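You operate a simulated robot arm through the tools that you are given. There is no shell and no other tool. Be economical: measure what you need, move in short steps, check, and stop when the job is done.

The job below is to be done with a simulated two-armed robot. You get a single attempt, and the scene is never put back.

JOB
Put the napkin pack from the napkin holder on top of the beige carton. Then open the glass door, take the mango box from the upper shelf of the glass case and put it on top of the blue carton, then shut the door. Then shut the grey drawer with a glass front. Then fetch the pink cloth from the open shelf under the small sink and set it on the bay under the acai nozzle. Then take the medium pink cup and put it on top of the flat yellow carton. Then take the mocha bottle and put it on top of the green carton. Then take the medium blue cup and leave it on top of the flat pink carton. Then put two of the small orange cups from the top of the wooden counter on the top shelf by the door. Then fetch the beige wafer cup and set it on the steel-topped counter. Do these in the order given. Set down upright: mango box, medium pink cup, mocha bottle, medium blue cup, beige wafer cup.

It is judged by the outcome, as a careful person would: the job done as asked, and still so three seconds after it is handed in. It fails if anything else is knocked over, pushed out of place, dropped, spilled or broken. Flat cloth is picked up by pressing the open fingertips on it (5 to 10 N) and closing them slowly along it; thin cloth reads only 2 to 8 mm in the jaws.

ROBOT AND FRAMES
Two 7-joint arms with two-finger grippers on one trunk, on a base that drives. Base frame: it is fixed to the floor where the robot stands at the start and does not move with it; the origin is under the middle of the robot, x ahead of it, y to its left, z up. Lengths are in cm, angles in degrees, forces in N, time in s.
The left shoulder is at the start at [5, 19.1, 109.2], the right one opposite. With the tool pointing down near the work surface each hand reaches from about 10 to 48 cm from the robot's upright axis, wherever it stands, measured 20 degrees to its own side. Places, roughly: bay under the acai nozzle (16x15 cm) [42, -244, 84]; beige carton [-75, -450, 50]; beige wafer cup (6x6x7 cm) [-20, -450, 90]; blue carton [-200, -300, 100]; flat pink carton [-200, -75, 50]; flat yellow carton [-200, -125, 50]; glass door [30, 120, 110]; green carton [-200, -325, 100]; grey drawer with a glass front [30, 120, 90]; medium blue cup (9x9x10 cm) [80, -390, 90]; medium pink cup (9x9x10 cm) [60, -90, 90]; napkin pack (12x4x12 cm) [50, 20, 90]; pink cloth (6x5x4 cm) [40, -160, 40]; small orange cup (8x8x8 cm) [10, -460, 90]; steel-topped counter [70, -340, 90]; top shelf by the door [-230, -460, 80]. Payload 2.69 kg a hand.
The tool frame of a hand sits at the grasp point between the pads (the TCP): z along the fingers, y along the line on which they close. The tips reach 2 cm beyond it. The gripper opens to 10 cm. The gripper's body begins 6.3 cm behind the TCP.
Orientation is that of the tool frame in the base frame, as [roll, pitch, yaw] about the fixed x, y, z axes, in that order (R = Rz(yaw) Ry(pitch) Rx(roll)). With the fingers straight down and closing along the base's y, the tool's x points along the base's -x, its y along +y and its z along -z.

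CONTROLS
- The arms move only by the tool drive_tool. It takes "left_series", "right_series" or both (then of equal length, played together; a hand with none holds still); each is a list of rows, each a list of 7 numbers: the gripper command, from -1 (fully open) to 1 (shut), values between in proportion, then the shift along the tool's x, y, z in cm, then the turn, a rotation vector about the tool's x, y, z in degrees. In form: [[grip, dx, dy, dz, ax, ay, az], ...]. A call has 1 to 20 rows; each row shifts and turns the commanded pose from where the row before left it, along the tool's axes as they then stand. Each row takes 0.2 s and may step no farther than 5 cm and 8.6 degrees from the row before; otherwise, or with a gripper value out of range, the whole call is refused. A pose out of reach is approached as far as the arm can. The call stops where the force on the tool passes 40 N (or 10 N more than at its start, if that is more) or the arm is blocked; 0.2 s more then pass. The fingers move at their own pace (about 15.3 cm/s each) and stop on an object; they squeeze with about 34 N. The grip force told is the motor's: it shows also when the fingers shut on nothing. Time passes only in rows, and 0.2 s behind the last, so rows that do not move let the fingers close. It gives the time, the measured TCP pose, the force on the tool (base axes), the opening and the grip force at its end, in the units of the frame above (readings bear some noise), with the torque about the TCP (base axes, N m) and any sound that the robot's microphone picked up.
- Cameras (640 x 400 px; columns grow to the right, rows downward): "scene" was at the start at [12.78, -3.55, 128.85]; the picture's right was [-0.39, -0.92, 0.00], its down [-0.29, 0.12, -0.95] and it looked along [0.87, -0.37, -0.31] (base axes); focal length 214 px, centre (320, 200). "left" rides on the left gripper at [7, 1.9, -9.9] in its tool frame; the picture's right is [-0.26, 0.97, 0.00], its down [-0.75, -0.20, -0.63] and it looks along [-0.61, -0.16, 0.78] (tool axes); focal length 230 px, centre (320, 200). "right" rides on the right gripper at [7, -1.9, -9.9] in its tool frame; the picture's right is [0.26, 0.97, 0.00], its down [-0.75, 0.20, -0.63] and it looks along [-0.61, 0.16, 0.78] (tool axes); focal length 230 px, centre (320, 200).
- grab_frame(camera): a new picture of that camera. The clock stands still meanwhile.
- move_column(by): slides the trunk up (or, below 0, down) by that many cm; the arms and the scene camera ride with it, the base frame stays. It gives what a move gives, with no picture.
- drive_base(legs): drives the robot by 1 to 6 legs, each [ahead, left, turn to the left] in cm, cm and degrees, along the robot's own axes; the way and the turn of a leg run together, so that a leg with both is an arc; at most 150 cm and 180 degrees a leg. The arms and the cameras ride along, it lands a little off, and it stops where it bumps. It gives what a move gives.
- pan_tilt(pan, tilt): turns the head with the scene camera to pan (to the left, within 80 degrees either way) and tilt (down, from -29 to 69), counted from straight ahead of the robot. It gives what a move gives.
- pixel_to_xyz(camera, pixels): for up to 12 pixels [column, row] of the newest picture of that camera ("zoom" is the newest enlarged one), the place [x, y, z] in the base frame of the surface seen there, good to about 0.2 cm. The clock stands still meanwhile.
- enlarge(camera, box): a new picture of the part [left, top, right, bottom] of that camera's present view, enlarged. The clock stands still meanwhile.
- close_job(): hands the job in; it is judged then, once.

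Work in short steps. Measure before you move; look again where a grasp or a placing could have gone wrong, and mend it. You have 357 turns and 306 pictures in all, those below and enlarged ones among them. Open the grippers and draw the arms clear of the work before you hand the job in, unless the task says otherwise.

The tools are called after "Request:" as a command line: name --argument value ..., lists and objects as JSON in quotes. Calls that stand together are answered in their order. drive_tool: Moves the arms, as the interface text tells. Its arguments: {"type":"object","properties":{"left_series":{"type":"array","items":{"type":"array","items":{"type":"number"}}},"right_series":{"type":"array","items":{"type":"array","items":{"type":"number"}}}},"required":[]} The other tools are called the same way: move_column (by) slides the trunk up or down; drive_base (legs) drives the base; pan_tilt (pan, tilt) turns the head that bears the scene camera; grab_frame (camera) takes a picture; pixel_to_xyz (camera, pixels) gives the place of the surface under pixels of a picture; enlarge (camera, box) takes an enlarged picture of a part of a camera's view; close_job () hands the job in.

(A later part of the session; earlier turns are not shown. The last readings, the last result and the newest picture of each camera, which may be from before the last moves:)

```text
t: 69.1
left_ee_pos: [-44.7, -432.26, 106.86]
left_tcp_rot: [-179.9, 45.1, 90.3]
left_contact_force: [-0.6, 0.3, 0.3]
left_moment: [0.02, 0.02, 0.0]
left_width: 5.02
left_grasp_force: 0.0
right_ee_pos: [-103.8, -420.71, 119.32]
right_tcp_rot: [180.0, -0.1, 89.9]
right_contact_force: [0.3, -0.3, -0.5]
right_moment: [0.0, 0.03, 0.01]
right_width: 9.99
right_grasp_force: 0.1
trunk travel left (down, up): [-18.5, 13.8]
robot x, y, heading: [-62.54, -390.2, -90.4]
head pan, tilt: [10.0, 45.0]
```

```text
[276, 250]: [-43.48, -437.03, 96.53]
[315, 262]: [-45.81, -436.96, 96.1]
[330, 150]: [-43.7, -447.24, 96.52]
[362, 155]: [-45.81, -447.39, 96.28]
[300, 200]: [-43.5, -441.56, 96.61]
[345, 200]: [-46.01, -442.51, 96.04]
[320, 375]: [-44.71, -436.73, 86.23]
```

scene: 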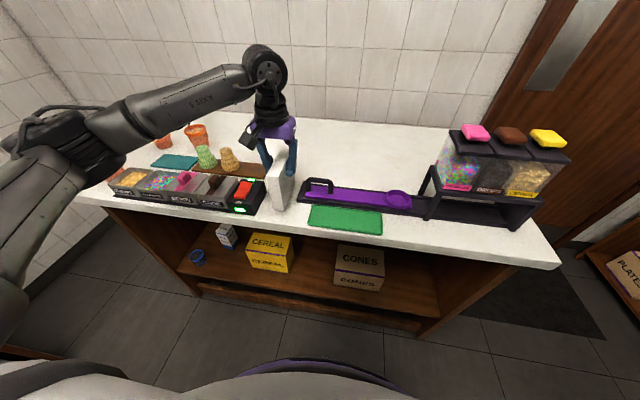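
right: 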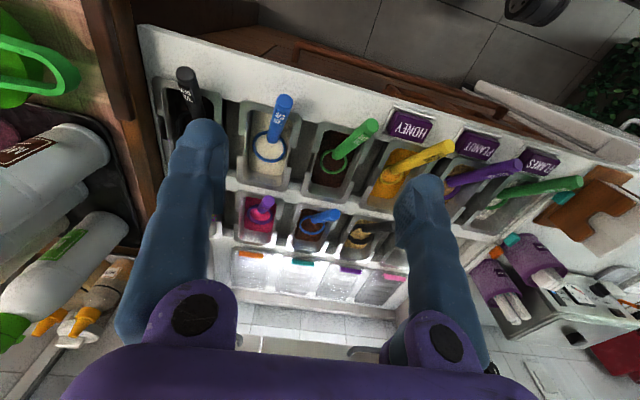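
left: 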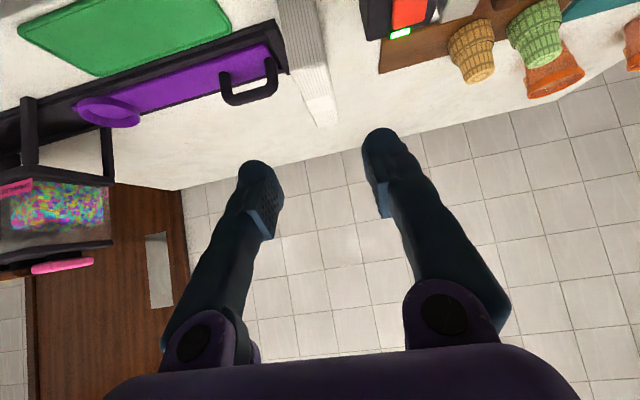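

Pitch 45° is fine; pack corner near (-44.7,-436.7,96.5). I shift and advance along the tool to TCP (-44.7,-439.2,94.2) and close.

Request:
drive_tool --left_series '[[0, 4.04, 0, 0, 0, 0, 0], [0, 0, 0, 4, 0, 0, 0], [0, 0, 0, 4, 0, 0, 0], [0, 0, 0, 3, 0, 0, 0], [0, 0, 0, 2.86, 0, 0, 0], [0, 0, 0, 0, 0, 0, 0], [1, 0, 0, 0, 0, 0, 0], [1, 0, 0, 0, 0, 0, 0], [1, 0, 0, 0, 0, 0, 0]]'

Request:
enlarge --camera "scene" --box '[220, 120, 340, 220]'

```text
t: 71.1
left_ee_pos: [-45.43, -441.13, 94.91]
left_tcp_rot: [-179.9, 45.0, 90.4]
left_contact_force: [0.6, -0.1, -0.1]
left_moment: [0.01, 0.03, 0.0]
left_width: 2.85
left_grasp_force: 34.2
left hand out of reach, approached as far as the arm can: row 1
right_ee_pos: [-104.03, -420.57, 119.31]
right_tcp_rot: [180.0, -0.1, 89.8]
right_contact_force: [-0.4, 0.3, -0.9]
right_moment: [0.0, 0.02, -0.01]
right_width: 10.0
right_grasp_force: 0.1
trunk travel left (down, up): [-18.5, 13.8]
robot x, y, heading: [-62.93, -390.58, -90.3]
head pan, tilt: [10.0, 45.0]
```

```text
4.00 times, centred on (280, 170) of scene
```

zoom: 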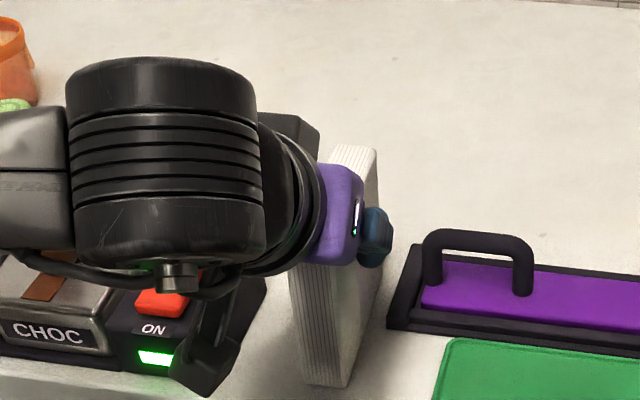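

Gripped at 2.85 cm. I lift straight up 14 cm and check the pack in hand.

Request:
drive_tool --left_series '[[1, -1, 0, -1, 0, 0, 0], [1, -1.8, 0, -1.8, 0, 0, 0], [1, -2.4, 0, -2.4, 0, 0, 0], [1, -2.4, 0, -2.4, 0, 0, 0], [1, -2.4, 0, -2.4, 0, 0, 0], [1, 0, 0, 0, 0, 0, 0]]'

Request:
grab_frame --camera "scene"

```text
t: 72.5
left_ee_pos: [-45.34, -441.08, 109.0]
left_tcp_rot: [-179.9, 45.1, 90.4]
left_contact_force: [-0.2, 0.1, -1.0]
left_moment: [0.02, 0.02, 0.01]
left_width: 2.85
left_grasp_force: 34.2
right_ee_pos: [-104.01, -420.6, 119.21]
right_tcp_rot: [-180.0, 0.1, 89.8]
right_contact_force: [0.7, 0.5, -0.1]
right_moment: [-0.03, 0.0, 0.02]
right_width: 10.01
right_grasp_force: 0.0
trunk travel left (down, up): [-18.5, 13.8]
robot x, y, heading: [-63.0, -390.49, -90.1]
head pan, tilt: [10.0, 45.0]
```

```text
275 pictures are left
```

scene: 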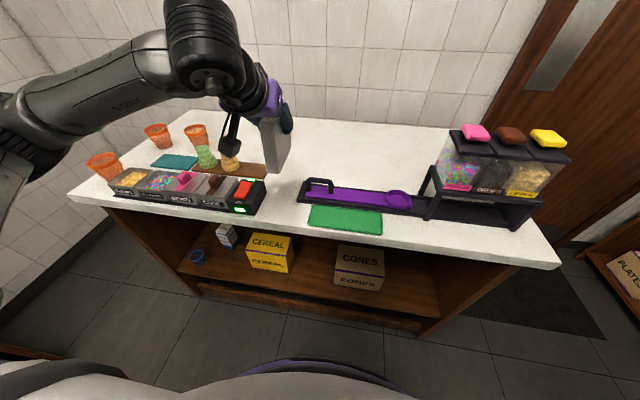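

The pack is held level. I back off 22 cm, shift right 25.5 so the hand is in line with the carton, and lower the trunk.

Request:
drive_base --legs '[[-22, 0, 0], [0, -25.3, 0]]'

Request:
move_column --by -18

Request:
drive_tool --left_series '[[1, 2.4, 0, 2.4, 0, 0, 0], [1, 2.4, 0, 2.4, 0, 0, 0], [1, 2.4, 0, 2.4, 0, 0, 0], [1, 2.4, 0, 2.4, 0, 0, 0], [1, 2.4, 0, 2.4, 0, 0, 0], [1, 2.4, 0, 2.4, 0, 0, 0], [1, 2.4, 0, 2.4, 0, 0, 0], [1, 2.4, 0, 2.4, 0, 0, 0], [1, 0, 0, 0, 0, 0, 0]]'

Request:
grab_frame --camera "scene"

```text
t: 76.6
left_ee_pos: [-70.87, -419.02, 108.9]
left_tcp_rot: [-179.8, 45.1, 90.8]
left_contact_force: [0.0, 0.3, -0.7]
left_moment: [0.01, 0.02, 0.0]
left_width: 2.88
left_grasp_force: 34.1
right_ee_pos: [-129.37, -398.88, 119.24]
right_tcp_rot: [180.0, 0.0, 90.1]
right_contact_force: [-0.7, 0.1, 0.4]
right_moment: [-0.02, -0.03, 0.01]
right_width: 9.99
right_grasp_force: 0.1
trunk travel left (down, up): [-18.5, 13.8]
robot x, y, heading: [-88.23, -368.4, -90.0]
head pan, tilt: [10.0, 45.0]
```

```text
t: 78.6
left_ee_pos: [-70.86, -419.05, 91.01]
left_tcp_rot: [-179.8, 45.0, 90.8]
left_contact_force: [-0.1, -0.3, 0.4]
left_moment: [0.02, -0.01, 0.03]
left_width: 2.88
left_grasp_force: 34.2
right_ee_pos: [-129.44, -398.94, 101.25]
right_tcp_rot: [-180.0, 0.0, 90.1]
right_contact_force: [0.0, -0.2, -0.3]
right_moment: [-0.04, -0.01, 0.01]
right_width: 10.06
right_grasp_force: 0.1
trunk travel left (down, up): [-0.5, 31.8]
robot x, y, heading: [-88.68, -368.27, -89.9]
head pan, tilt: [10.0, 45.0]
```

```text
t: 80.6
left_ee_pos: [-70.83, -418.82, 63.83]
left_tcp_rot: [-179.9, 44.9, 90.8]
left_contact_force: [-0.1, -0.6, 0.1]
left_moment: [-0.01, -0.01, 0.0]
left_width: 2.87
left_grasp_force: 33.9
right_ee_pos: [-129.44, -398.79, 101.29]
right_tcp_rot: [179.9, -0.1, 90.0]
right_contact_force: [-0.7, -0.6, -0.3]
right_moment: [-0.02, 0.01, -0.01]
right_width: 9.99
right_grasp_force: 0.0
trunk travel left (down, up): [-0.5, 31.8]
robot x, y, heading: [-88.36, -368.51, -90.1]
head pan, tilt: [10.0, 45.0]
```

```text
274 pictures are left
```

scene: 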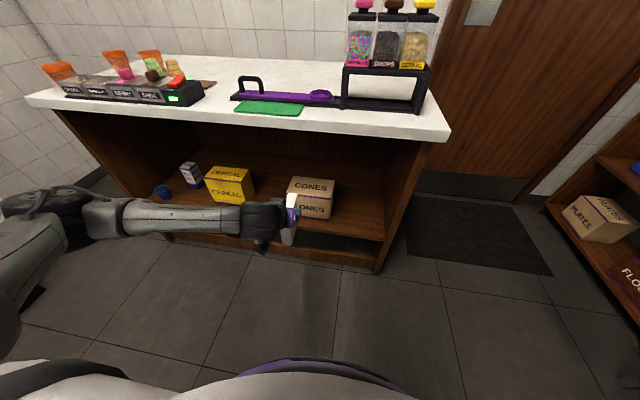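

Reach works now; the forearm runs level to the left. I measure forearm and elbow positions for clearance under the counter.

Request:
pixel_to_xyz --camera "scene" --pixels '[[240, 205], [265, 205], [175, 200], [105, 205], [50, 190], [290, 240], [292, 198], [105, 133], [60, 110], [300, 187]]'

Request:
grab_frame --camera "left"

```text
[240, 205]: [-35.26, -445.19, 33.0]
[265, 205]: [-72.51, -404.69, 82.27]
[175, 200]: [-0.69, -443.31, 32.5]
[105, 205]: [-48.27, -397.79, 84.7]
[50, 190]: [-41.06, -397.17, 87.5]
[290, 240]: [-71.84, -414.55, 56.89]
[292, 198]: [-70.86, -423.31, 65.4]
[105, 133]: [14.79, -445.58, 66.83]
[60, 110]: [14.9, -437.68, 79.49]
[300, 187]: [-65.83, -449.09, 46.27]
```

```text
273 pictures are left
```

left: 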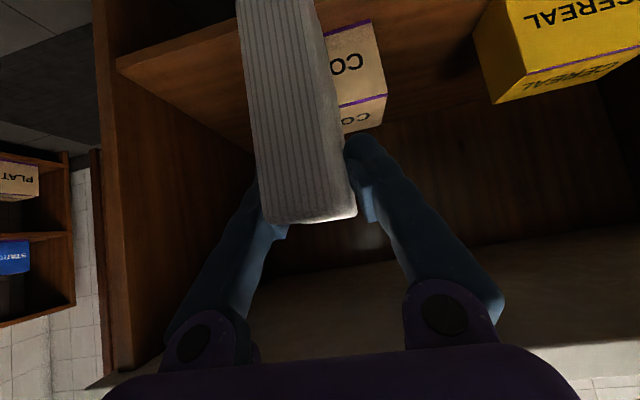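

Clearances look fine: the wrist top will be near z 77 below the counter's underside. I lower 5 cm more and drive ahead 27 cm.

Request:
drive_tool --left_series '[[1, 1.9, 0, 1.9, 0, 0, 0], [1, 1.8, 0, 1.8, 0, 0, 0], [1, 0, 0, 0, 0, 0, 0]]'

Request:
drive_base --legs '[[15, 0, 0]]'

Request:
grab_frame --camera "scene"

Request:
grab_frame --camera "left"

```text
t: 81.4
left_ee_pos: [-70.73, -418.76, 58.63]
left_tcp_rot: [-179.9, 45.0, 90.8]
left_contact_force: [-0.4, 0.2, -0.8]
left_moment: [0.04, -0.02, -0.03]
left_width: 2.86
left_grasp_force: 34.7
right_ee_pos: [-129.43, -398.97, 101.29]
right_tcp_rot: [-179.9, 0.1, 90.1]
right_contact_force: [0.4, 0.4, -1.2]
right_moment: [0.0, -0.01, 0.01]
right_width: 10.0
right_grasp_force: 0.0
trunk travel left (down, up): [-0.5, 31.8]
robot x, y, heading: [-88.72, -368.21, -89.9]
head pan, tilt: [10.0, 45.0]
```

```text
t: 82.8
left_ee_pos: [-70.78, -433.6, 58.73]
left_tcp_rot: [-179.9, 44.9, 90.7]
left_contact_force: [0.3, 0.5, -1.1]
left_moment: [-0.01, 0.06, 0.03]
left_width: 2.88
left_grasp_force: 33.8
right_ee_pos: [-129.53, -413.69, 101.26]
right_tcp_rot: [179.9, 0.0, 90.0]
right_contact_force: [0.4, 1.1, -0.2]
right_moment: [0.01, -0.02, 0.0]
right_width: 9.97
right_grasp_force: 0.0
trunk travel left (down, up): [-0.5, 31.8]
robot x, y, heading: [-88.42, -382.61, -89.9]
head pan, tilt: [10.0, 45.0]
```

```text
272 pictures are left
```

scene: 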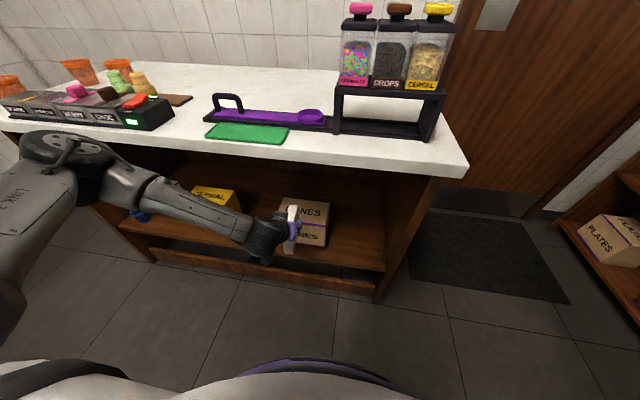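

```text
271 pictures are left
```

left: 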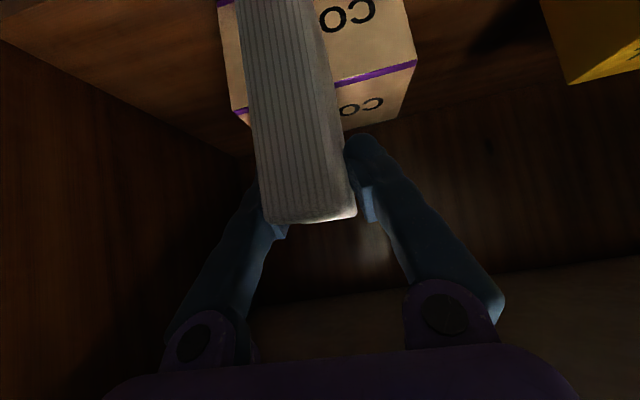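

I check the elbow's distance to the counter front before going on.

Request:
pixel_to_xyz --camera "scene" --pixels '[[85, 140], [105, 150], [120, 175], [150, 185], [195, 200], [265, 220], [60, 138], [265, 235], [140, 165], [280, 225]]'

Request:
enlarge --camera "scene" --box '[0, 100, 340, 300]'

```text
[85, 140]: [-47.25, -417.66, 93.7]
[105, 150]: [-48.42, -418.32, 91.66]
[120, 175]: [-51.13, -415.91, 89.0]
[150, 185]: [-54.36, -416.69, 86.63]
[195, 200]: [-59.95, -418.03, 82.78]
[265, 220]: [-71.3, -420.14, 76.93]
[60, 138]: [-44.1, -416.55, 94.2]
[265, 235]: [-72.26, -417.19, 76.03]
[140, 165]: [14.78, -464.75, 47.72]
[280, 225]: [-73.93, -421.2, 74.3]
```

```text
1.88 times, centred on (170, 200) of scene
```

zoom: 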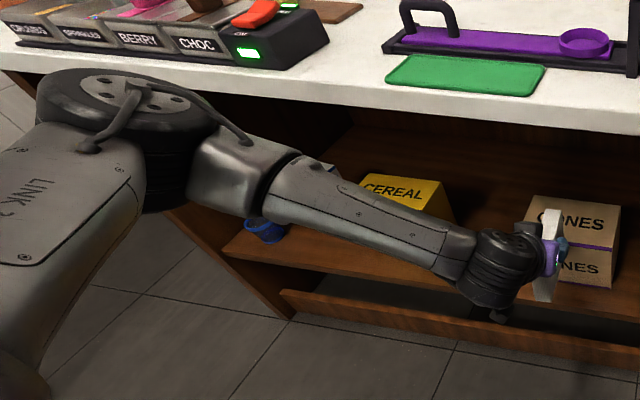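

The elbow would meet the counter if the base advanced more, so I extend the arm instead, half way first.

Request:
drive_tool --left_series '[[1, -1.6, 0, 1.6, 0, 0, 0], [1, -1.6, 0, 1.6, 0, 0, 0], [1, -1.6, 0, 1.6, 0, 0, 0], [1, 0, 0, 0, 0, 0, 0]]'

Request:
enlarge --camera "scene" --box '[0, 100, 340, 300]'

```text
t: 83.8
left_ee_pos: [-70.69, -440.57, 58.71]
left_tcp_rot: [-179.9, 44.9, 90.7]
left_contact_force: [0.1, 0.2, 0.2]
left_moment: [-0.02, -0.01, 0.03]
left_width: 2.82
left_grasp_force: 33.6
right_ee_pos: [-129.47, -413.58, 101.19]
right_tcp_rot: [-180.0, 0.0, 90.0]
right_contact_force: [-1.1, -0.3, -0.2]
right_moment: [-0.01, 0.0, 0.01]
right_width: 10.04
right_grasp_force: 0.1
trunk travel left (down, up): [-0.5, 31.8]
robot x, y, heading: [-88.56, -382.92, -90.0]
head pan, tilt: [10.0, 45.0]
```

```text
1.88 times, centred on (170, 200) of scene
```

zoom: 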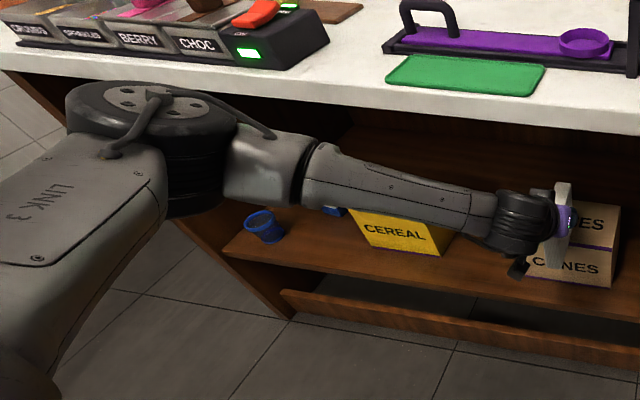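

Reaching well. I extend 6.8 cm more to y≈-447.3.

Request:
drive_tool --left_series '[[1, -1.2, 0, 1.2, 0, 0, 0], [1, -1.2, 0, 1.2, 0, 0, 0], [1, -1.2, 0, 1.2, 0, 0, 0], [1, -1.2, 0, 1.2, 0, 0, 0], [1, 0, 0, 0, 0, 0, 0]]'

Request:
enlarge --camera "scene" --box '[40, 100, 380, 300]'

Request:
grab_frame --camera "left"

```text
t: 85.0
left_ee_pos: [-70.53, -447.25, 58.73]
left_tcp_rot: [-179.8, 45.0, 90.6]
left_contact_force: [0.7, -0.1, -1.0]
left_moment: [-0.03, -0.02, -0.02]
left_width: 2.86
left_grasp_force: 33.7
right_ee_pos: [-129.46, -413.6, 101.22]
right_tcp_rot: [-179.9, 0.1, 90.0]
right_contact_force: [0.4, -0.4, -0.6]
right_moment: [-0.03, 0.03, 0.0]
right_width: 9.99
right_grasp_force: 0.0
trunk travel left (down, up): [-0.5, 31.8]
robot x, y, heading: [-88.61, -383.27, -90.0]
head pan, tilt: [10.0, 45.0]
```

```text
1.88 times, centred on (210, 200) of scene
```

zoom: 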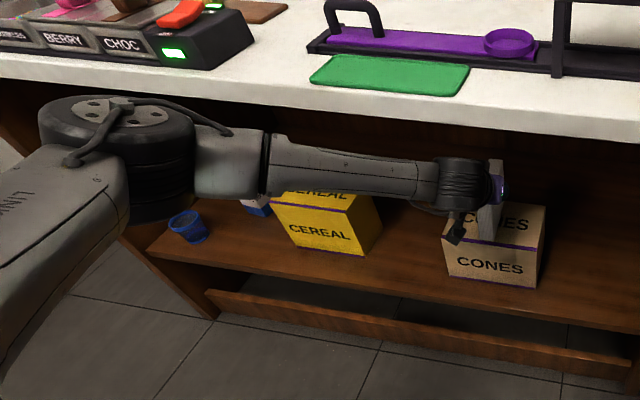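

```text
267 pictures are left
```

left: 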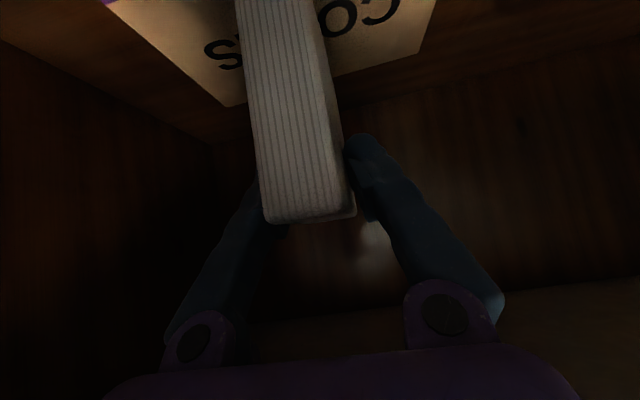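

Pack is over the carton. I lower in fine steps until contact.

Request:
drive_tool --left_series '[[1, 0.6, 0, 0.6, 0, 0, 0], [1, 0.5, 0, 0.5, 0, 0, 0], [1, 0.2, 0, 0.2, 0, 0, 0], [1, 0.1, 0, 0.1, 0, 0, 0], [1, 0, 0, 0, 0, 0, 0]]'

Request:
drive_tool --left_series '[[1, 0.08, 0, 0.08, 0, 0, 0], [1, 0.08, 0, 0.08, 0, 0, 0], [1, 0, 0, 0, 0, 0, 0]]'

```text
t: 86.2
left_ee_pos: [-70.51, -447.16, 56.68]
left_tcp_rot: [-179.9, 45.0, 90.6]
left_contact_force: [0.5, 0.0, -0.4]
left_moment: [0.05, -0.01, 0.01]
left_width: 2.86
left_grasp_force: 34.1
right_ee_pos: [-129.47, -413.67, 101.17]
right_tcp_rot: [180.0, -0.1, 90.0]
right_contact_force: [-0.5, 0.6, 0.7]
right_moment: [-0.03, 0.03, -0.03]
right_width: 9.99
right_grasp_force: 0.0
trunk travel left (down, up): [-0.5, 31.8]
robot x, y, heading: [-88.43, -382.95, -90.0]
head pan, tilt: [10.0, 45.0]
```

```text
t: 87.0
left_ee_pos: [-70.6, -447.17, 56.55]
left_tcp_rot: [180.0, 45.0, 90.8]
left_contact_force: [-0.1, 0.1, -0.9]
left_moment: [0.05, 0.03, -0.01]
left_width: 2.85
left_grasp_force: 34.4
right_ee_pos: [-129.45, -413.62, 101.23]
right_tcp_rot: [180.0, 0.0, 89.9]
right_contact_force: [-0.1, -0.3, -0.1]
right_moment: [-0.01, -0.01, 0.0]
right_width: 9.99
right_grasp_force: 0.1
trunk travel left (down, up): [-0.5, 31.8]
robot x, y, heading: [-88.51, -382.84, -89.9]
head pan, tilt: [10.0, 45.0]
```

No contact yet; continue in 0.1 cm steps.

Request:
drive_tool --left_series '[[1, 0.08, 0, 0.08, 0, 0, 0], [1, 0.08, 0, 0.08, 0, 0, 0], [1, 0, 0, 0, 0, 0, 0]]'

Request:
drive_tool --left_series '[[1, 0.07, 0, 0.07, 0, 0, 0], [1, 0, 0, 0, 0, 0, 0]]'

Request:
drive_tool --left_series '[[1, 0.05, 0, 0.05, 0, 0, 0], [1, 0, 0, 0, 0, 0, 0]]'

```text
t: 87.8
left_ee_pos: [-70.56, -447.05, 56.34]
left_tcp_rot: [-179.9, 45.1, 90.8]
left_contact_force: [-0.6, 0.9, 5.2]
left_moment: [0.05, 0.12, 0.01]
left_width: 2.86
left_grasp_force: 34.2
right_ee_pos: [-129.5, -413.58, 101.15]
right_tcp_rot: [-179.9, 0.1, 90.0]
right_contact_force: [0.4, -0.8, 0.7]
right_moment: [0.03, -0.03, -0.03]
right_width: 10.0
right_grasp_force: 0.0
trunk travel left (down, up): [-0.5, 31.8]
robot x, y, heading: [-88.58, -383.03, -90.1]
head pan, tilt: [10.0, 45.0]
```

```text
t: 88.4
left_ee_pos: [-70.59, -447.2, 56.38]
left_tcp_rot: [-179.9, 45.3, 90.7]
left_contact_force: [1.2, 2.6, 13.4]
left_moment: [0.3, 0.1, -0.01]
left_width: 2.87
left_grasp_force: 34.3
right_ee_pos: [-129.44, -413.58, 101.3]
right_tcp_rot: [180.0, 0.1, 90.1]
right_contact_force: [0.6, -0.8, 0.9]
right_moment: [-0.04, 0.03, 0.0]
right_width: 10.0
right_grasp_force: 0.0
trunk travel left (down, up): [-0.5, 31.8]
robot x, y, heading: [-88.28, -383.11, -90.1]
head pan, tilt: [10.0, 45.0]
```

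```text
t: 89.0
left_ee_pos: [-70.51, -447.1, 56.22]
left_tcp_rot: [-179.9, 45.3, 90.8]
left_contact_force: [1.3, 1.2, 18.8]
left_moment: [0.01, 0.1, 0.05]
left_width: 2.84
left_grasp_force: 34.4
right_ee_pos: [-129.47, -413.44, 101.36]
right_tcp_rot: [-180.0, 0.1, 90.0]
right_contact_force: [-0.6, 1.0, 0.6]
right_moment: [0.04, -0.01, -0.02]
right_width: 10.01
right_grasp_force: 0.0
trunk travel left (down, up): [-0.5, 31.8]
robot x, y, heading: [-88.28, -383.3, -89.9]
head pan, tilt: [10.0, 45.0]
```

Firm contact. I release, then withdraw horizontally backwards.

Request:
drive_tool --left_series '[[1, -0.08, 0, -0.08, 0, 0, 0], [0.35, 0, 0, 0, 0, 0, 0], [0.2, 0, 0, 0, 0, 0, 0], [0.0, 0, 0, 0, 0, 0, 0], [0, 0.7, 0, -0.7, 0, 0, 0], [0, 1.4, 0, -1.4, 0, 0, 0], [0, 1.6, 0, -1.6, 0, 0, 0], [0, 1.6, 0, -1.6, 0, 0, 0], [0, 1.6, 0, -1.6, 0, 0, 0], [0, 1.6, 0, -1.6, 0, 0, 0]]'

Request:
enlarge --camera "scene" --box '[40, 100, 380, 300]'

```text
t: 91.2
left_ee_pos: [-70.63, -435.21, 56.18]
left_tcp_rot: [179.9, 45.1, 90.7]
left_contact_force: [-0.1, 0.2, 0.1]
left_moment: [-0.01, 0.0, 0.01]
left_width: 4.99
left_grasp_force: 0.0
right_ee_pos: [-129.44, -413.58, 101.12]
right_tcp_rot: [-179.9, 0.0, 90.0]
right_contact_force: [0.0, -0.1, 0.0]
right_moment: [0.0, 0.01, -0.02]
right_width: 10.03
right_grasp_force: 0.0
trunk travel left (down, up): [-0.5, 31.8]
robot x, y, heading: [-88.68, -383.29, -90.0]
head pan, tilt: [10.0, 45.0]
```

```text
1.88 times, centred on (210, 200) of scene
```

zoom: 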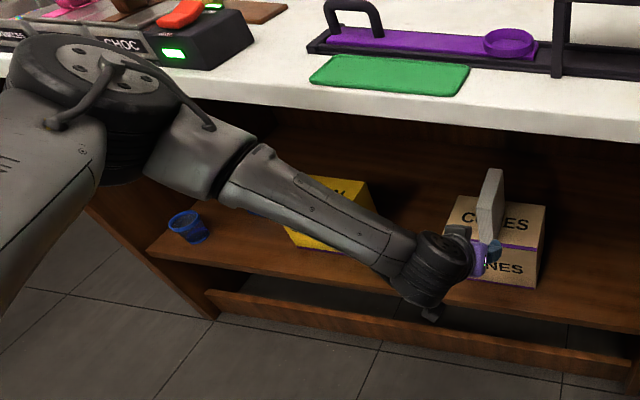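

The pack stands on the beige carton. I back the base off, then restore the left tool to pointing down.

Request:
drive_base --legs '[[-50, 0, 0]]'

Request:
move_column --by 15

Request:
drive_tool --left_series '[[-1, -2, 0, -3, 0, 7.5, 0], [-1, -2, 0, -3, 0, 7.5, 0], [-1, -1, 0, -3, 0, 7.5, 0], [-1, 0, 0, -4, 0, 7.5, 0], [-1, 0, 0, -4, 0, 7.5, 0], [-1, 0, 0, -4, 0, 7.5, 0], [-1, 0, 0, -4, 0, 0, 0], [-1, 0, 0, -4, 0, 0, 0], [-1, 4, 0, -4, 0, 0, 0], [-1, 4, 0, 0, 0, 0, 0], [-1, 4, 0, 0, 0, 0, 0]]'

Request:
enlarge --camera "scene" --box '[200, 100, 440, 260]'

```text
t: 94.2
left_ee_pos: [-70.32, -384.78, 56.06]
left_tcp_rot: [-179.9, 45.0, 91.5]
left_contact_force: [-0.8, 0.3, -0.2]
left_moment: [0.04, -0.01, 0.02]
left_width: 4.99
left_grasp_force: 0.1
right_ee_pos: [-129.43, -364.09, 101.27]
right_tcp_rot: [179.9, 0.0, 91.0]
right_contact_force: [-0.9, -1.0, -0.3]
right_moment: [-0.03, -0.02, 0.03]
right_width: 10.0
right_grasp_force: 0.1
trunk travel left (down, up): [-0.5, 31.8]
robot x, y, heading: [-89.22, -332.87, -89.3]
head pan, tilt: [10.0, 45.0]
```

```text
t: 95.9
left_ee_pos: [-70.22, -384.66, 71.18]
left_tcp_rot: [-179.9, 45.0, 91.6]
left_contact_force: [-0.6, -0.4, -0.1]
left_moment: [0.03, 0.02, 0.01]
left_width: 5.03
left_grasp_force: 0.0
right_ee_pos: [-129.36, -363.88, 116.3]
right_tcp_rot: [-180.0, -0.1, 90.9]
right_contact_force: [0.2, 0.9, 0.9]
right_moment: [0.02, -0.01, 0.02]
right_width: 9.99
right_grasp_force: 0.0
trunk travel left (down, up): [-15.5, 16.8]
robot x, y, heading: [-88.96, -332.74, -89.3]
head pan, tilt: [10.0, 45.0]
```

```text
refused: row 9 steps farther than a row can; nothing moved
```

```text
2.50 times, centred on (320, 180) of scene
```

zoom: 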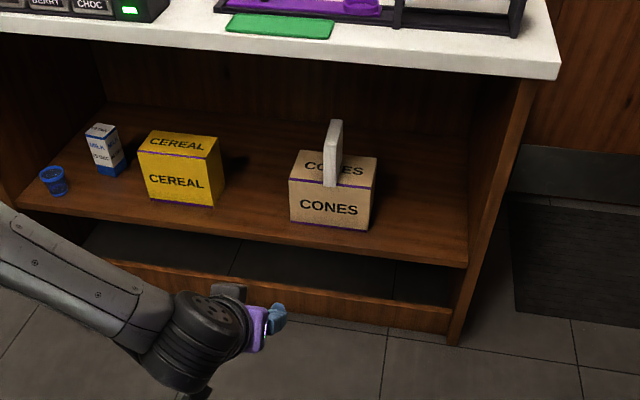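

The pack is stable. I restore the left tool downward (smaller steps), then turn around and drive up the aisle toward the glass case.

Request:
drive_tool --left_series '[[-1, -2, 0, -3, 0, 7.5, 0], [-1, -2, 0, -3, 0, 7.5, 0], [-1, -1, 0, -3, 0, 7.5, 0], [-1, 0, 0, -4, 0, 7.5, 0], [-1, 0, 0, -4, 0, 7.5, 0], [-1, 0, 0, -4, 0, 7.5, 0], [-1, 0, 0, -4, 0, 0, 0], [-1, 0, 0, -4, 0, 0, 0], [-1, 4, 0, -3, 0, 0, 0], [-1, 4, 0, 0, 0, 0, 0], [-1, 4, 0, 0, 0, 0, 0]]'

Request:
drive_base --legs '[[0, 0, 179.3], [150, 0, 0], [150, 0, 0], [90, 0, 0]]'

Request:
pan_tilt --pan -45 --tilt 25

Request:
grab_frame --camera "scene"

```text
t: 98.3
left_ee_pos: [-70.61, -367.78, 103.76]
left_tcp_rot: [-180.0, 0.0, 91.7]
left_contact_force: [-0.5, -0.9, 0.8]
left_moment: [0.03, -0.01, 0.02]
left_width: 10.02
left_grasp_force: 0.1
right_ee_pos: [-129.34, -363.98, 116.26]
right_tcp_rot: [-180.0, 0.0, 90.8]
right_contact_force: [0.2, 0.5, 0.7]
right_moment: [0.0, 0.02, 0.01]
right_width: 9.99
right_grasp_force: 0.0
trunk travel left (down, up): [-15.5, 16.8]
robot x, y, heading: [-88.99, -332.84, -89.1]
head pan, tilt: [10.0, 45.0]
```

```text
t: 124.6
left_ee_pos: [-103.36, 96.3, 103.75]
left_tcp_rot: [-180.0, 0.1, -89.2]
left_contact_force: [0.6, -0.2, -0.2]
left_moment: [-0.02, -0.02, -0.01]
left_width: 9.98
left_grasp_force: 0.0
right_ee_pos: [-44.38, 91.45, 116.23]
right_tcp_rot: [-179.9, -0.1, -90.0]
right_contact_force: [-0.3, 0.4, 0.0]
right_moment: [0.01, 0.01, -0.01]
right_width: 10.0
right_grasp_force: 0.2
trunk travel left (down, up): [-15.5, 16.8]
robot x, y, heading: [-85.11, 60.61, 89.9]
head pan, tilt: [10.0, 45.0]
```

```text
t: 125.8
left_ee_pos: [-103.3, 96.25, 103.91]
left_tcp_rot: [-180.0, -0.1, -89.2]
left_contact_force: [-0.2, 0.5, 0.4]
left_moment: [-0.09, -0.01, 0.04]
left_width: 9.99
left_grasp_force: 0.2
right_ee_pos: [-44.48, 91.49, 116.2]
right_tcp_rot: [-179.9, -0.1, -89.9]
right_contact_force: [-0.5, -0.4, -0.5]
right_moment: [0.0, 0.02, -0.03]
right_width: 10.0
right_grasp_force: 0.0
trunk travel left (down, up): [-15.5, 16.8]
robot x, y, heading: [-85.48, 60.81, 90.0]
head pan, tilt: [-45.0, 25.0]
```

```text
264 pictures are left
```

scene: 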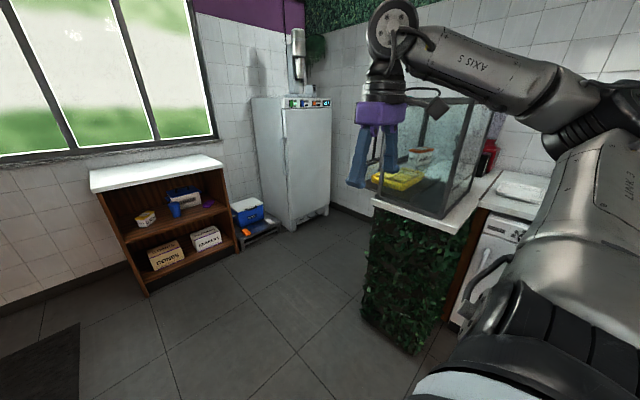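

The glass case is at (440,160), partly hidden by the right arm. I measure it roughly, then turn to face it.

Request:
pixel_to_xyz --camera "scene" --pixels '[[375, 203], [440, 225], [445, 210], [500, 172], [470, 110], [398, 320], [400, 178], [440, 232]]'

Request:
drive_base --legs '[[0, 0, -45]]'

Request:
pan_tilt --pan 0 --tilt 20

Request:
grab_frame --camera "scene"

```text
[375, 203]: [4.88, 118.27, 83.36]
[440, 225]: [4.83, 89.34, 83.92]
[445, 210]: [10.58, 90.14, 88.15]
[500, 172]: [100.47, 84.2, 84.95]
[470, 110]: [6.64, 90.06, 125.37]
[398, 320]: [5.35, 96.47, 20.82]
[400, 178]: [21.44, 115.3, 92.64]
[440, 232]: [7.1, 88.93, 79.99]
```

```text
t: 128.3
left_ee_pos: [-72.9, 98.47, 103.78]
left_tcp_rot: [180.0, 0.0, -134.4]
left_contact_force: [0.1, 0.9, -0.8]
left_moment: [0.0, 0.0, -0.02]
left_width: 10.0
left_grasp_force: 0.1
right_ee_pos: [-34.9, 53.37, 116.21]
right_tcp_rot: [-180.0, 0.0, -135.0]
right_contact_force: [0.8, -0.2, -0.8]
right_moment: [0.0, -0.01, 0.03]
right_width: 9.98
right_grasp_force: 0.1
trunk travel left (down, up): [-15.5, 16.8]
robot x, y, heading: [-85.2, 60.46, 45.0]
head pan, tilt: [-45.0, 25.0]
```

```text
t: 129.4
left_ee_pos: [-72.92, 98.49, 103.94]
left_tcp_rot: [179.9, 0.0, -134.4]
left_contact_force: [0.0, 0.6, 0.2]
left_moment: [0.02, 0.02, -0.01]
left_width: 10.01
left_grasp_force: 0.1
right_ee_pos: [-34.81, 53.39, 116.17]
right_tcp_rot: [179.9, 0.1, -135.0]
right_contact_force: [0.2, -0.1, -0.1]
right_moment: [-0.01, -0.02, -0.01]
right_width: 10.01
right_grasp_force: 0.1
trunk travel left (down, up): [-15.5, 16.8]
robot x, y, heading: [-85.51, 60.97, 45.1]
head pan, tilt: [0.0, 20.0]
```

```text
263 pictures are left
```

scene: 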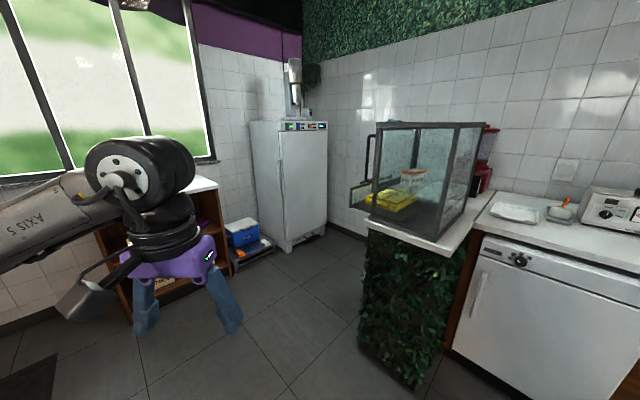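

The door handle (370,150) and the pulled-out drawer (360,195) are on the case's +y side. I measure the free floor there.

Request:
pixel_to_xyz --camera "scene" --pixels '[[290, 245], [326, 230], [255, 260], [240, 200], [370, 225], [369, 150], [360, 195], [351, 190], [378, 130], [480, 125], [395, 200], [412, 180]]'

Request:
enlarge --camera "scene" --box '[330, 100, 510, 240]'

```text
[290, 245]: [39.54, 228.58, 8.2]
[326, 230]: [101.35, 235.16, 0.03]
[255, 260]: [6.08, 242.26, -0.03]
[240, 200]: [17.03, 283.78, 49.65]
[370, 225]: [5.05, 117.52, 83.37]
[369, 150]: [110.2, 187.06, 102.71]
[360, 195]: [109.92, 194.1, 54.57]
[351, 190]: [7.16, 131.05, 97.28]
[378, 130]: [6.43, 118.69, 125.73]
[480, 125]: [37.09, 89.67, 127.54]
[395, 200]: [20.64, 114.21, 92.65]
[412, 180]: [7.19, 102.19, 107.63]
```

```text
2.86 times, centred on (420, 170) of scene
```

zoom: 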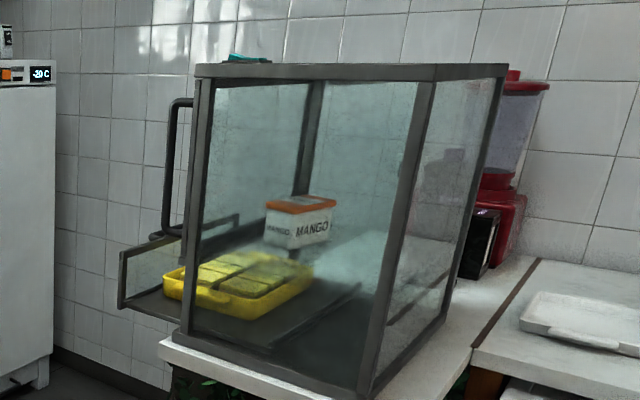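

There's about 97 cm of free floor between case and fridge. I turn to face -y, back up to y≈188, and strafe to x≈0 to see the door side.

Request:
drive_base --legs '[[0, 0, -135], [-127, 0, 0], [0, 85, 0]]'

Request:
pan_tilt --pan 25 --tilt 25

Request:
grab_frame --camera "scene"

```text
t: 149.0
left_ee_pos: [21.45, 147.91, 103.85]
left_tcp_rot: [-179.9, 0.0, 88.0]
left_contact_force: [0.0, -1.0, 0.4]
left_moment: [0.03, 0.0, 0.01]
left_width: 9.99
left_grasp_force: 0.1
right_ee_pos: [-37.06, 155.41, 116.18]
right_tcp_rot: [-179.9, 0.0, 87.4]
right_contact_force: [0.9, 0.4, -0.1]
right_moment: [-0.01, 0.0, 0.04]
right_width: 10.01
right_grasp_force: 0.1
trunk travel left (down, up): [-15.5, 16.8]
robot x, y, heading: [5.55, 183.86, -92.5]
head pan, tilt: [0.0, 20.0]
```

```text
t: 149.9
left_ee_pos: [21.46, 147.98, 103.85]
left_tcp_rot: [-180.0, 0.0, 88.0]
left_contact_force: [-0.4, 0.0, -0.3]
left_moment: [0.02, -0.03, -0.02]
left_width: 9.99
left_grasp_force: 0.0
right_ee_pos: [-37.18, 155.5, 116.26]
right_tcp_rot: [-180.0, -0.1, 87.5]
right_contact_force: [-0.2, 0.2, 0.6]
right_moment: [0.0, 0.01, -0.02]
right_width: 9.98
right_grasp_force: 0.1
trunk travel left (down, up): [-15.5, 16.8]
robot x, y, heading: [5.06, 184.42, -92.6]
head pan, tilt: [25.0, 25.0]
```

```text
261 pictures are left
```

scene: 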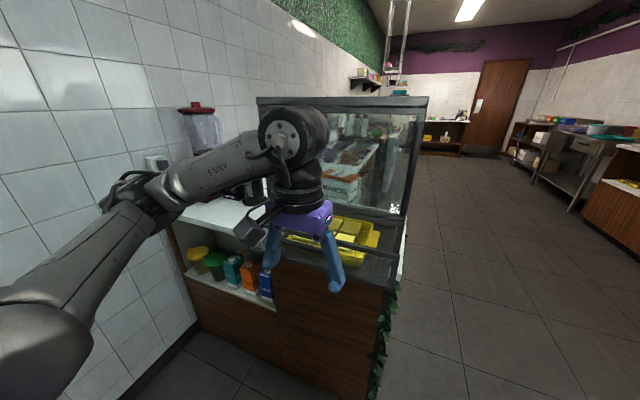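

The left arm blocks the view. I raise it and take a picture with its own camera too.

Request:
drive_tool --left_series '[[-1, 2, 0, -4, 0, 0, 0], [-1, 2, 0, -4, 0, 0, 0], [-1, 0, 2, -4, 0, 0, 0], [-1, 0, 3, -4, 0, 0, 0], [-1, 0, 3, -4, 0, 0, 0], [-1, 0, 3, -4, 0, 0, 0]]'

Request:
grab_frame --camera "left"

Request:
grab_frame --camera "scene"

```text
t: 151.3
left_ee_pos: [32.46, 151.87, 127.77]
left_tcp_rot: [-179.9, 0.1, 87.9]
left_contact_force: [0.6, -0.1, 0.6]
left_moment: [-0.02, 0.01, -0.01]
left_width: 10.01
left_grasp_force: 0.1
right_ee_pos: [-37.08, 155.51, 116.22]
right_tcp_rot: [180.0, 0.1, 87.4]
right_contact_force: [0.3, 0.6, -0.5]
right_moment: [-0.05, -0.01, -0.01]
right_width: 10.0
right_grasp_force: 0.0
trunk travel left (down, up): [-15.5, 16.8]
robot x, y, heading: [5.45, 184.25, -92.7]
head pan, tilt: [25.0, 25.0]
```

```text
260 pictures are left
```

left: 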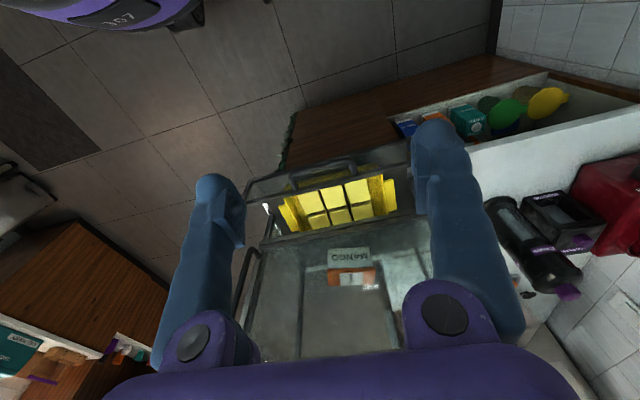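

```text
259 pictures are left
```

scene: 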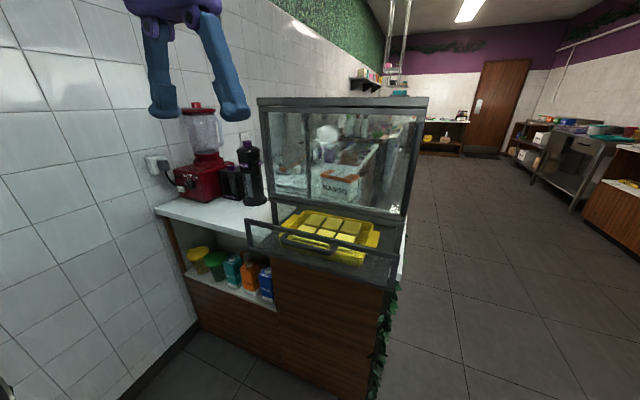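

Now the case front is in view. I enlarge it.

Request:
enlarge --camera "scene" --box '[235, 80, 445, 300]'

Request:
enlarge --camera "left" --box '[200, 130, 460, 360]'

```text
1.82 times, centred on (340, 190) of scene
```

zoom: 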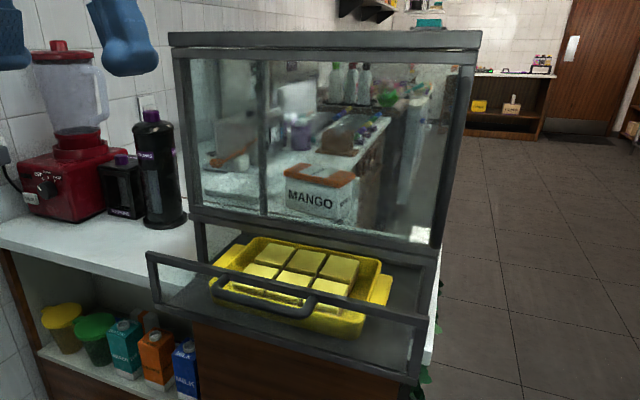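

```text
1.74 times, centred on (330, 245) of left
```

zoom: 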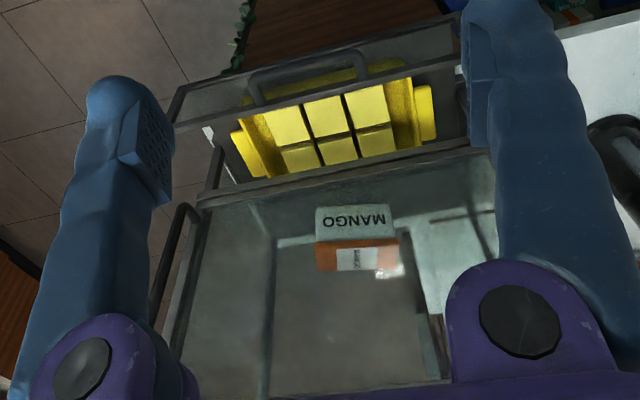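

I look closer at the right post for the handle.

Request:
enlarge --camera "scene" --box '[370, 85, 440, 225]'

Request:
pixel_to_xyz --camera "left" --pixels '[[305, 262], [275, 265], [268, 280], [300, 215], [333, 168], [395, 140], [250, 200], [285, 240], [400, 240], [350, 275]]'

```text
2.86 times, centred on (405, 155) of scene
```

zoom: 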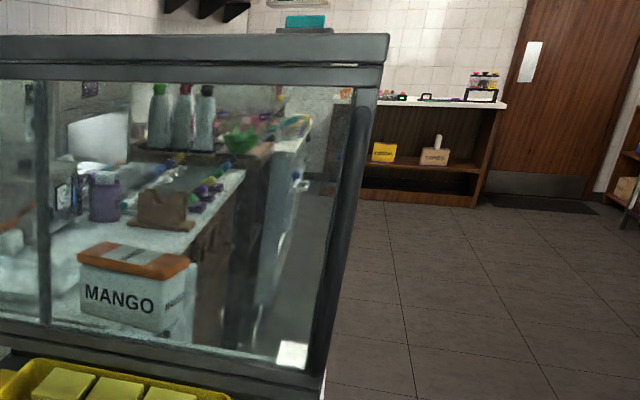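

```text
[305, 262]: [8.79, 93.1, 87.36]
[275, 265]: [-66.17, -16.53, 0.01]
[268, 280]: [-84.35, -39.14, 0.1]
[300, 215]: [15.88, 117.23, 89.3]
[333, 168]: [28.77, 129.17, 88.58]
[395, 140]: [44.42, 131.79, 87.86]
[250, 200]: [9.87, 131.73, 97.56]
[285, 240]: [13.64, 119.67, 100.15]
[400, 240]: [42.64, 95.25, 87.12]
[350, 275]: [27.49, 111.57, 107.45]
```

The handle is the dark vertical bar near zoom (350,180). I measure it and the door frame.

Request:
pixel_to_xyz --camera "zoom" --pixels '[[364, 120], [357, 160], [348, 200], [338, 250], [328, 290], [318, 330], [335, 200], [322, 250], [315, 150], [350, 110], [300, 300], [150, 345]]'

Request:
pixel_to_xyz --camera "scene" --pixels '[[262, 103], [425, 101], [275, 195], [397, 222], [345, 205], [340, 185], [322, 180], [362, 182], [340, 172], [250, 222], [393, 262], [310, 240]]'

```text
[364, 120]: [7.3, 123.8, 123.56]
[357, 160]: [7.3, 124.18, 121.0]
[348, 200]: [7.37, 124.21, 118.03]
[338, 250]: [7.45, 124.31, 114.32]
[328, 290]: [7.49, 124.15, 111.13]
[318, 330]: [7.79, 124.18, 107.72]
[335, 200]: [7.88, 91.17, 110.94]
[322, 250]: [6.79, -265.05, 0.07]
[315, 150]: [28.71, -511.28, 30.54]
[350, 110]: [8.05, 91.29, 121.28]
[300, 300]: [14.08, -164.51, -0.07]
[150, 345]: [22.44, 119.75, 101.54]
```

```text
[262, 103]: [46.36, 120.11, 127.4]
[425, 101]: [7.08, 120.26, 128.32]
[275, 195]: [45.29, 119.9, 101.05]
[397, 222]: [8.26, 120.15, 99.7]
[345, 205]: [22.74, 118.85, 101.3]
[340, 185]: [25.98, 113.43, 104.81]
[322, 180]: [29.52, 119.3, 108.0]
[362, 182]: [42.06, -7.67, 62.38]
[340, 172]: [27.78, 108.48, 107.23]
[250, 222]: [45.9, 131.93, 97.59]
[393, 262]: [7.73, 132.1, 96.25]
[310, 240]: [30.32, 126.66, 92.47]
```

Handle bar: x 7.4, y 124.2, z 106–124; door hinge at x≈46; the drawer top is below the door (z 97.6), so the door clears it. I pull the left hand back and bring the base to about (0,175) facing -y.

Request:
drive_tool --left_series '[[-1, 4, 0, 0, 0, 0, 0], [-1, 4, 0, 0, 0, 0, 0], [-1, 4, 0, 0, 0, 0, 0]]'

Request:
drive_base --legs '[[0, 0, 2.7], [8, -5, 0]]'

Request:
drive_tool --right_series '[[-1, 0, 4, 0, 0, -7.5, 0], [-1, 0, 4, 0, 0, -7.5, 0], [-1, 0, 4, 0, 0, -7.5, 0], [-1, 0, 4, 0, 0, -7.5, 0], [-1, 0, 4, 0, 0, -7.5, 0], [-1, 0, 4, 0, 0, -7.5, 0], [-1, 0, 4, 0, 0, 0, 0], [-1, 0, 0, 0, 0, 0, 0]]'

Request:
grab_frame --camera "right"

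```text
t: 152.1
left_ee_pos: [29.85, 162.43, 125.22]
left_tcp_rot: [-179.9, 0.1, 88.0]
left_contact_force: [0.2, -0.3, 0.6]
left_moment: [0.03, 0.03, 0.02]
left_width: 10.01
left_grasp_force: 0.0
left hand out of reach, approached as far as the arm can: row 1, 2, 3
right_ee_pos: [-37.18, 155.6, 116.22]
right_tcp_rot: [-180.0, 0.1, 87.5]
right_contact_force: [0.0, -0.2, 0.9]
right_moment: [0.02, 0.01, -0.01]
right_width: 9.97
right_grasp_force: 0.1
trunk travel left (down, up): [-15.5, 16.8]
robot x, y, heading: [5.16, 184.03, -92.7]
head pan, tilt: [25.0, 25.0]
```

```text
t: 153.6
left_ee_pos: [25.97, 155.48, 125.01]
left_tcp_rot: [-179.9, 0.0, 90.8]
left_contact_force: [0.2, -0.8, 0.0]
left_moment: [0.04, 0.02, 0.0]
left_width: 10.01
left_grasp_force: 0.1
right_ee_pos: [-40.65, 145.6, 116.25]
right_tcp_rot: [180.0, 0.0, 90.1]
right_contact_force: [0.9, -0.9, -0.9]
right_moment: [0.0, 0.0, -0.01]
right_width: 9.99
right_grasp_force: 0.0
trunk travel left (down, up): [-15.5, 16.8]
robot x, y, heading: [0.43, 175.82, -90.1]
head pan, tilt: [25.0, 25.0]
```

```text
t: 155.4
left_ee_pos: [26.0, 155.73, 125.08]
left_tcp_rot: [-180.0, 0.1, 90.8]
left_contact_force: [-0.5, 0.4, -0.3]
left_moment: [-0.02, -0.04, -0.01]
left_width: 10.0
left_grasp_force: 0.1
right_ee_pos: [-12.56, 145.68, 116.41]
right_tcp_rot: [180.0, 45.2, 90.1]
right_contact_force: [0.0, -0.4, -0.3]
right_moment: [-0.02, 0.0, 0.03]
right_width: 9.99
right_grasp_force: 0.0
trunk travel left (down, up): [-15.5, 16.8]
robot x, y, heading: [0.38, 176.06, -90.2]
head pan, tilt: [25.0, 25.0]
```

```text
255 pictures are left
```

right: 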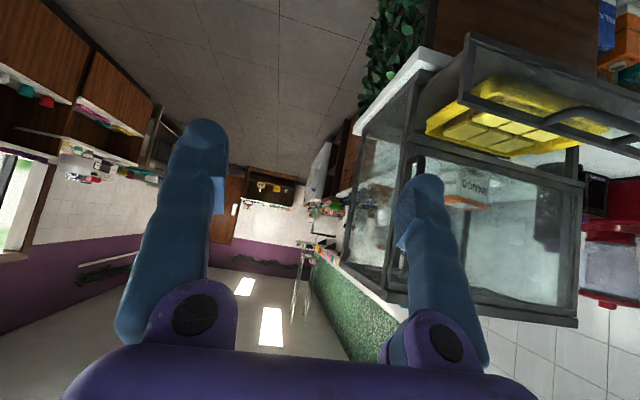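

Pitch works on the right hand. I bring it to a standoff in front of the handle.

Request:
drive_tool --right_series '[[-1, 0, 4, 0, 0, 0, 0], [-1, 0, 4, 0, 0, 0, 0], [-1, 0, 4, 0, 0, 0, 0], [-1, 0, 4, 0, 0, 0, 0], [-1, 0, 4, 0, 0, 0, 0], [-1, -3.5, 0, 1, 0, 0, 0], [-1, -3.5, 0, 1, 0, 0, 0], [-1, -3.5, 0, 1, 0, 0, 0], [-1, -3.5, 0, 1, 0, 0, 0], [-1, 0, 0, 0, 0, 0, 0]]'

Request:
grab_frame --camera "right"

Request:
grab_frame --camera "scene"

```text
t: 157.6
left_ee_pos: [26.05, 155.59, 125.11]
left_tcp_rot: [-179.8, 0.1, 90.8]
left_contact_force: [0.0, 0.5, -1.1]
left_moment: [0.03, 0.03, -0.02]
left_width: 10.02
left_grasp_force: 0.1
right_ee_pos: [-11.05, 133.03, 123.42]
right_tcp_rot: [-180.0, 44.9, 90.0]
right_contact_force: [-0.1, -0.2, -0.1]
right_moment: [-0.02, -0.01, 0.01]
right_width: 10.03
right_grasp_force: 0.1
right hand out of reach, approached as far as the arm can: row 1, 2, 3, 4, 5, 9
trunk travel left (down, up): [-15.5, 16.8]
robot x, y, heading: [0.6, 176.16, -89.8]
head pan, tilt: [25.0, 25.0]
```

```text
254 pictures are left
```

right: 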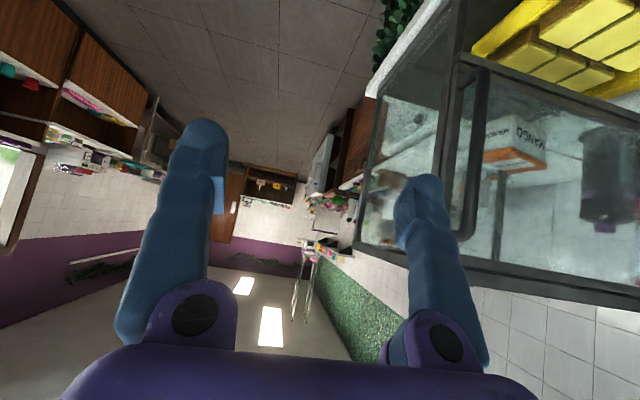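

```text
253 pictures are left
```

scene: 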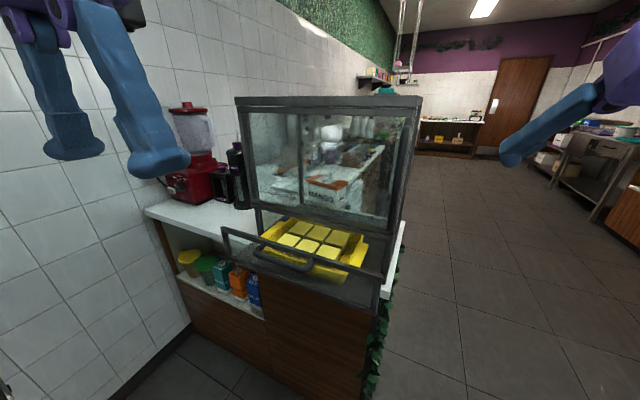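

The right hand cannot cross further left, so I strafe the base left 18.4 cm to line it up with the handle.

Request:
drive_base --legs '[[0, 18.4, 0]]'

Request:
grab_frame --camera "right"

```text
t: 159.8
left_ee_pos: [44.38, 155.45, 125.15]
left_tcp_rot: [-180.0, -0.1, 90.4]
left_contact_force: [0.5, 0.6, -0.6]
left_moment: [-0.02, 0.04, -0.01]
left_width: 9.98
left_grasp_force: 0.1
right_ee_pos: [7.33, 133.19, 123.38]
right_tcp_rot: [-180.0, 44.9, 89.8]
right_contact_force: [-0.1, -0.4, 0.1]
right_moment: [0.02, 0.02, 0.01]
right_width: 9.98
right_grasp_force: 0.1
trunk travel left (down, up): [-15.5, 16.8]
robot x, y, heading: [18.41, 176.13, -90.2]
head pan, tilt: [25.0, 25.0]
```

```text
252 pictures are left
```

right: 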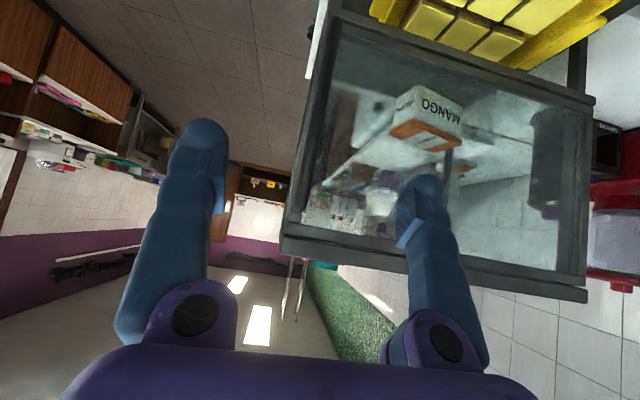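

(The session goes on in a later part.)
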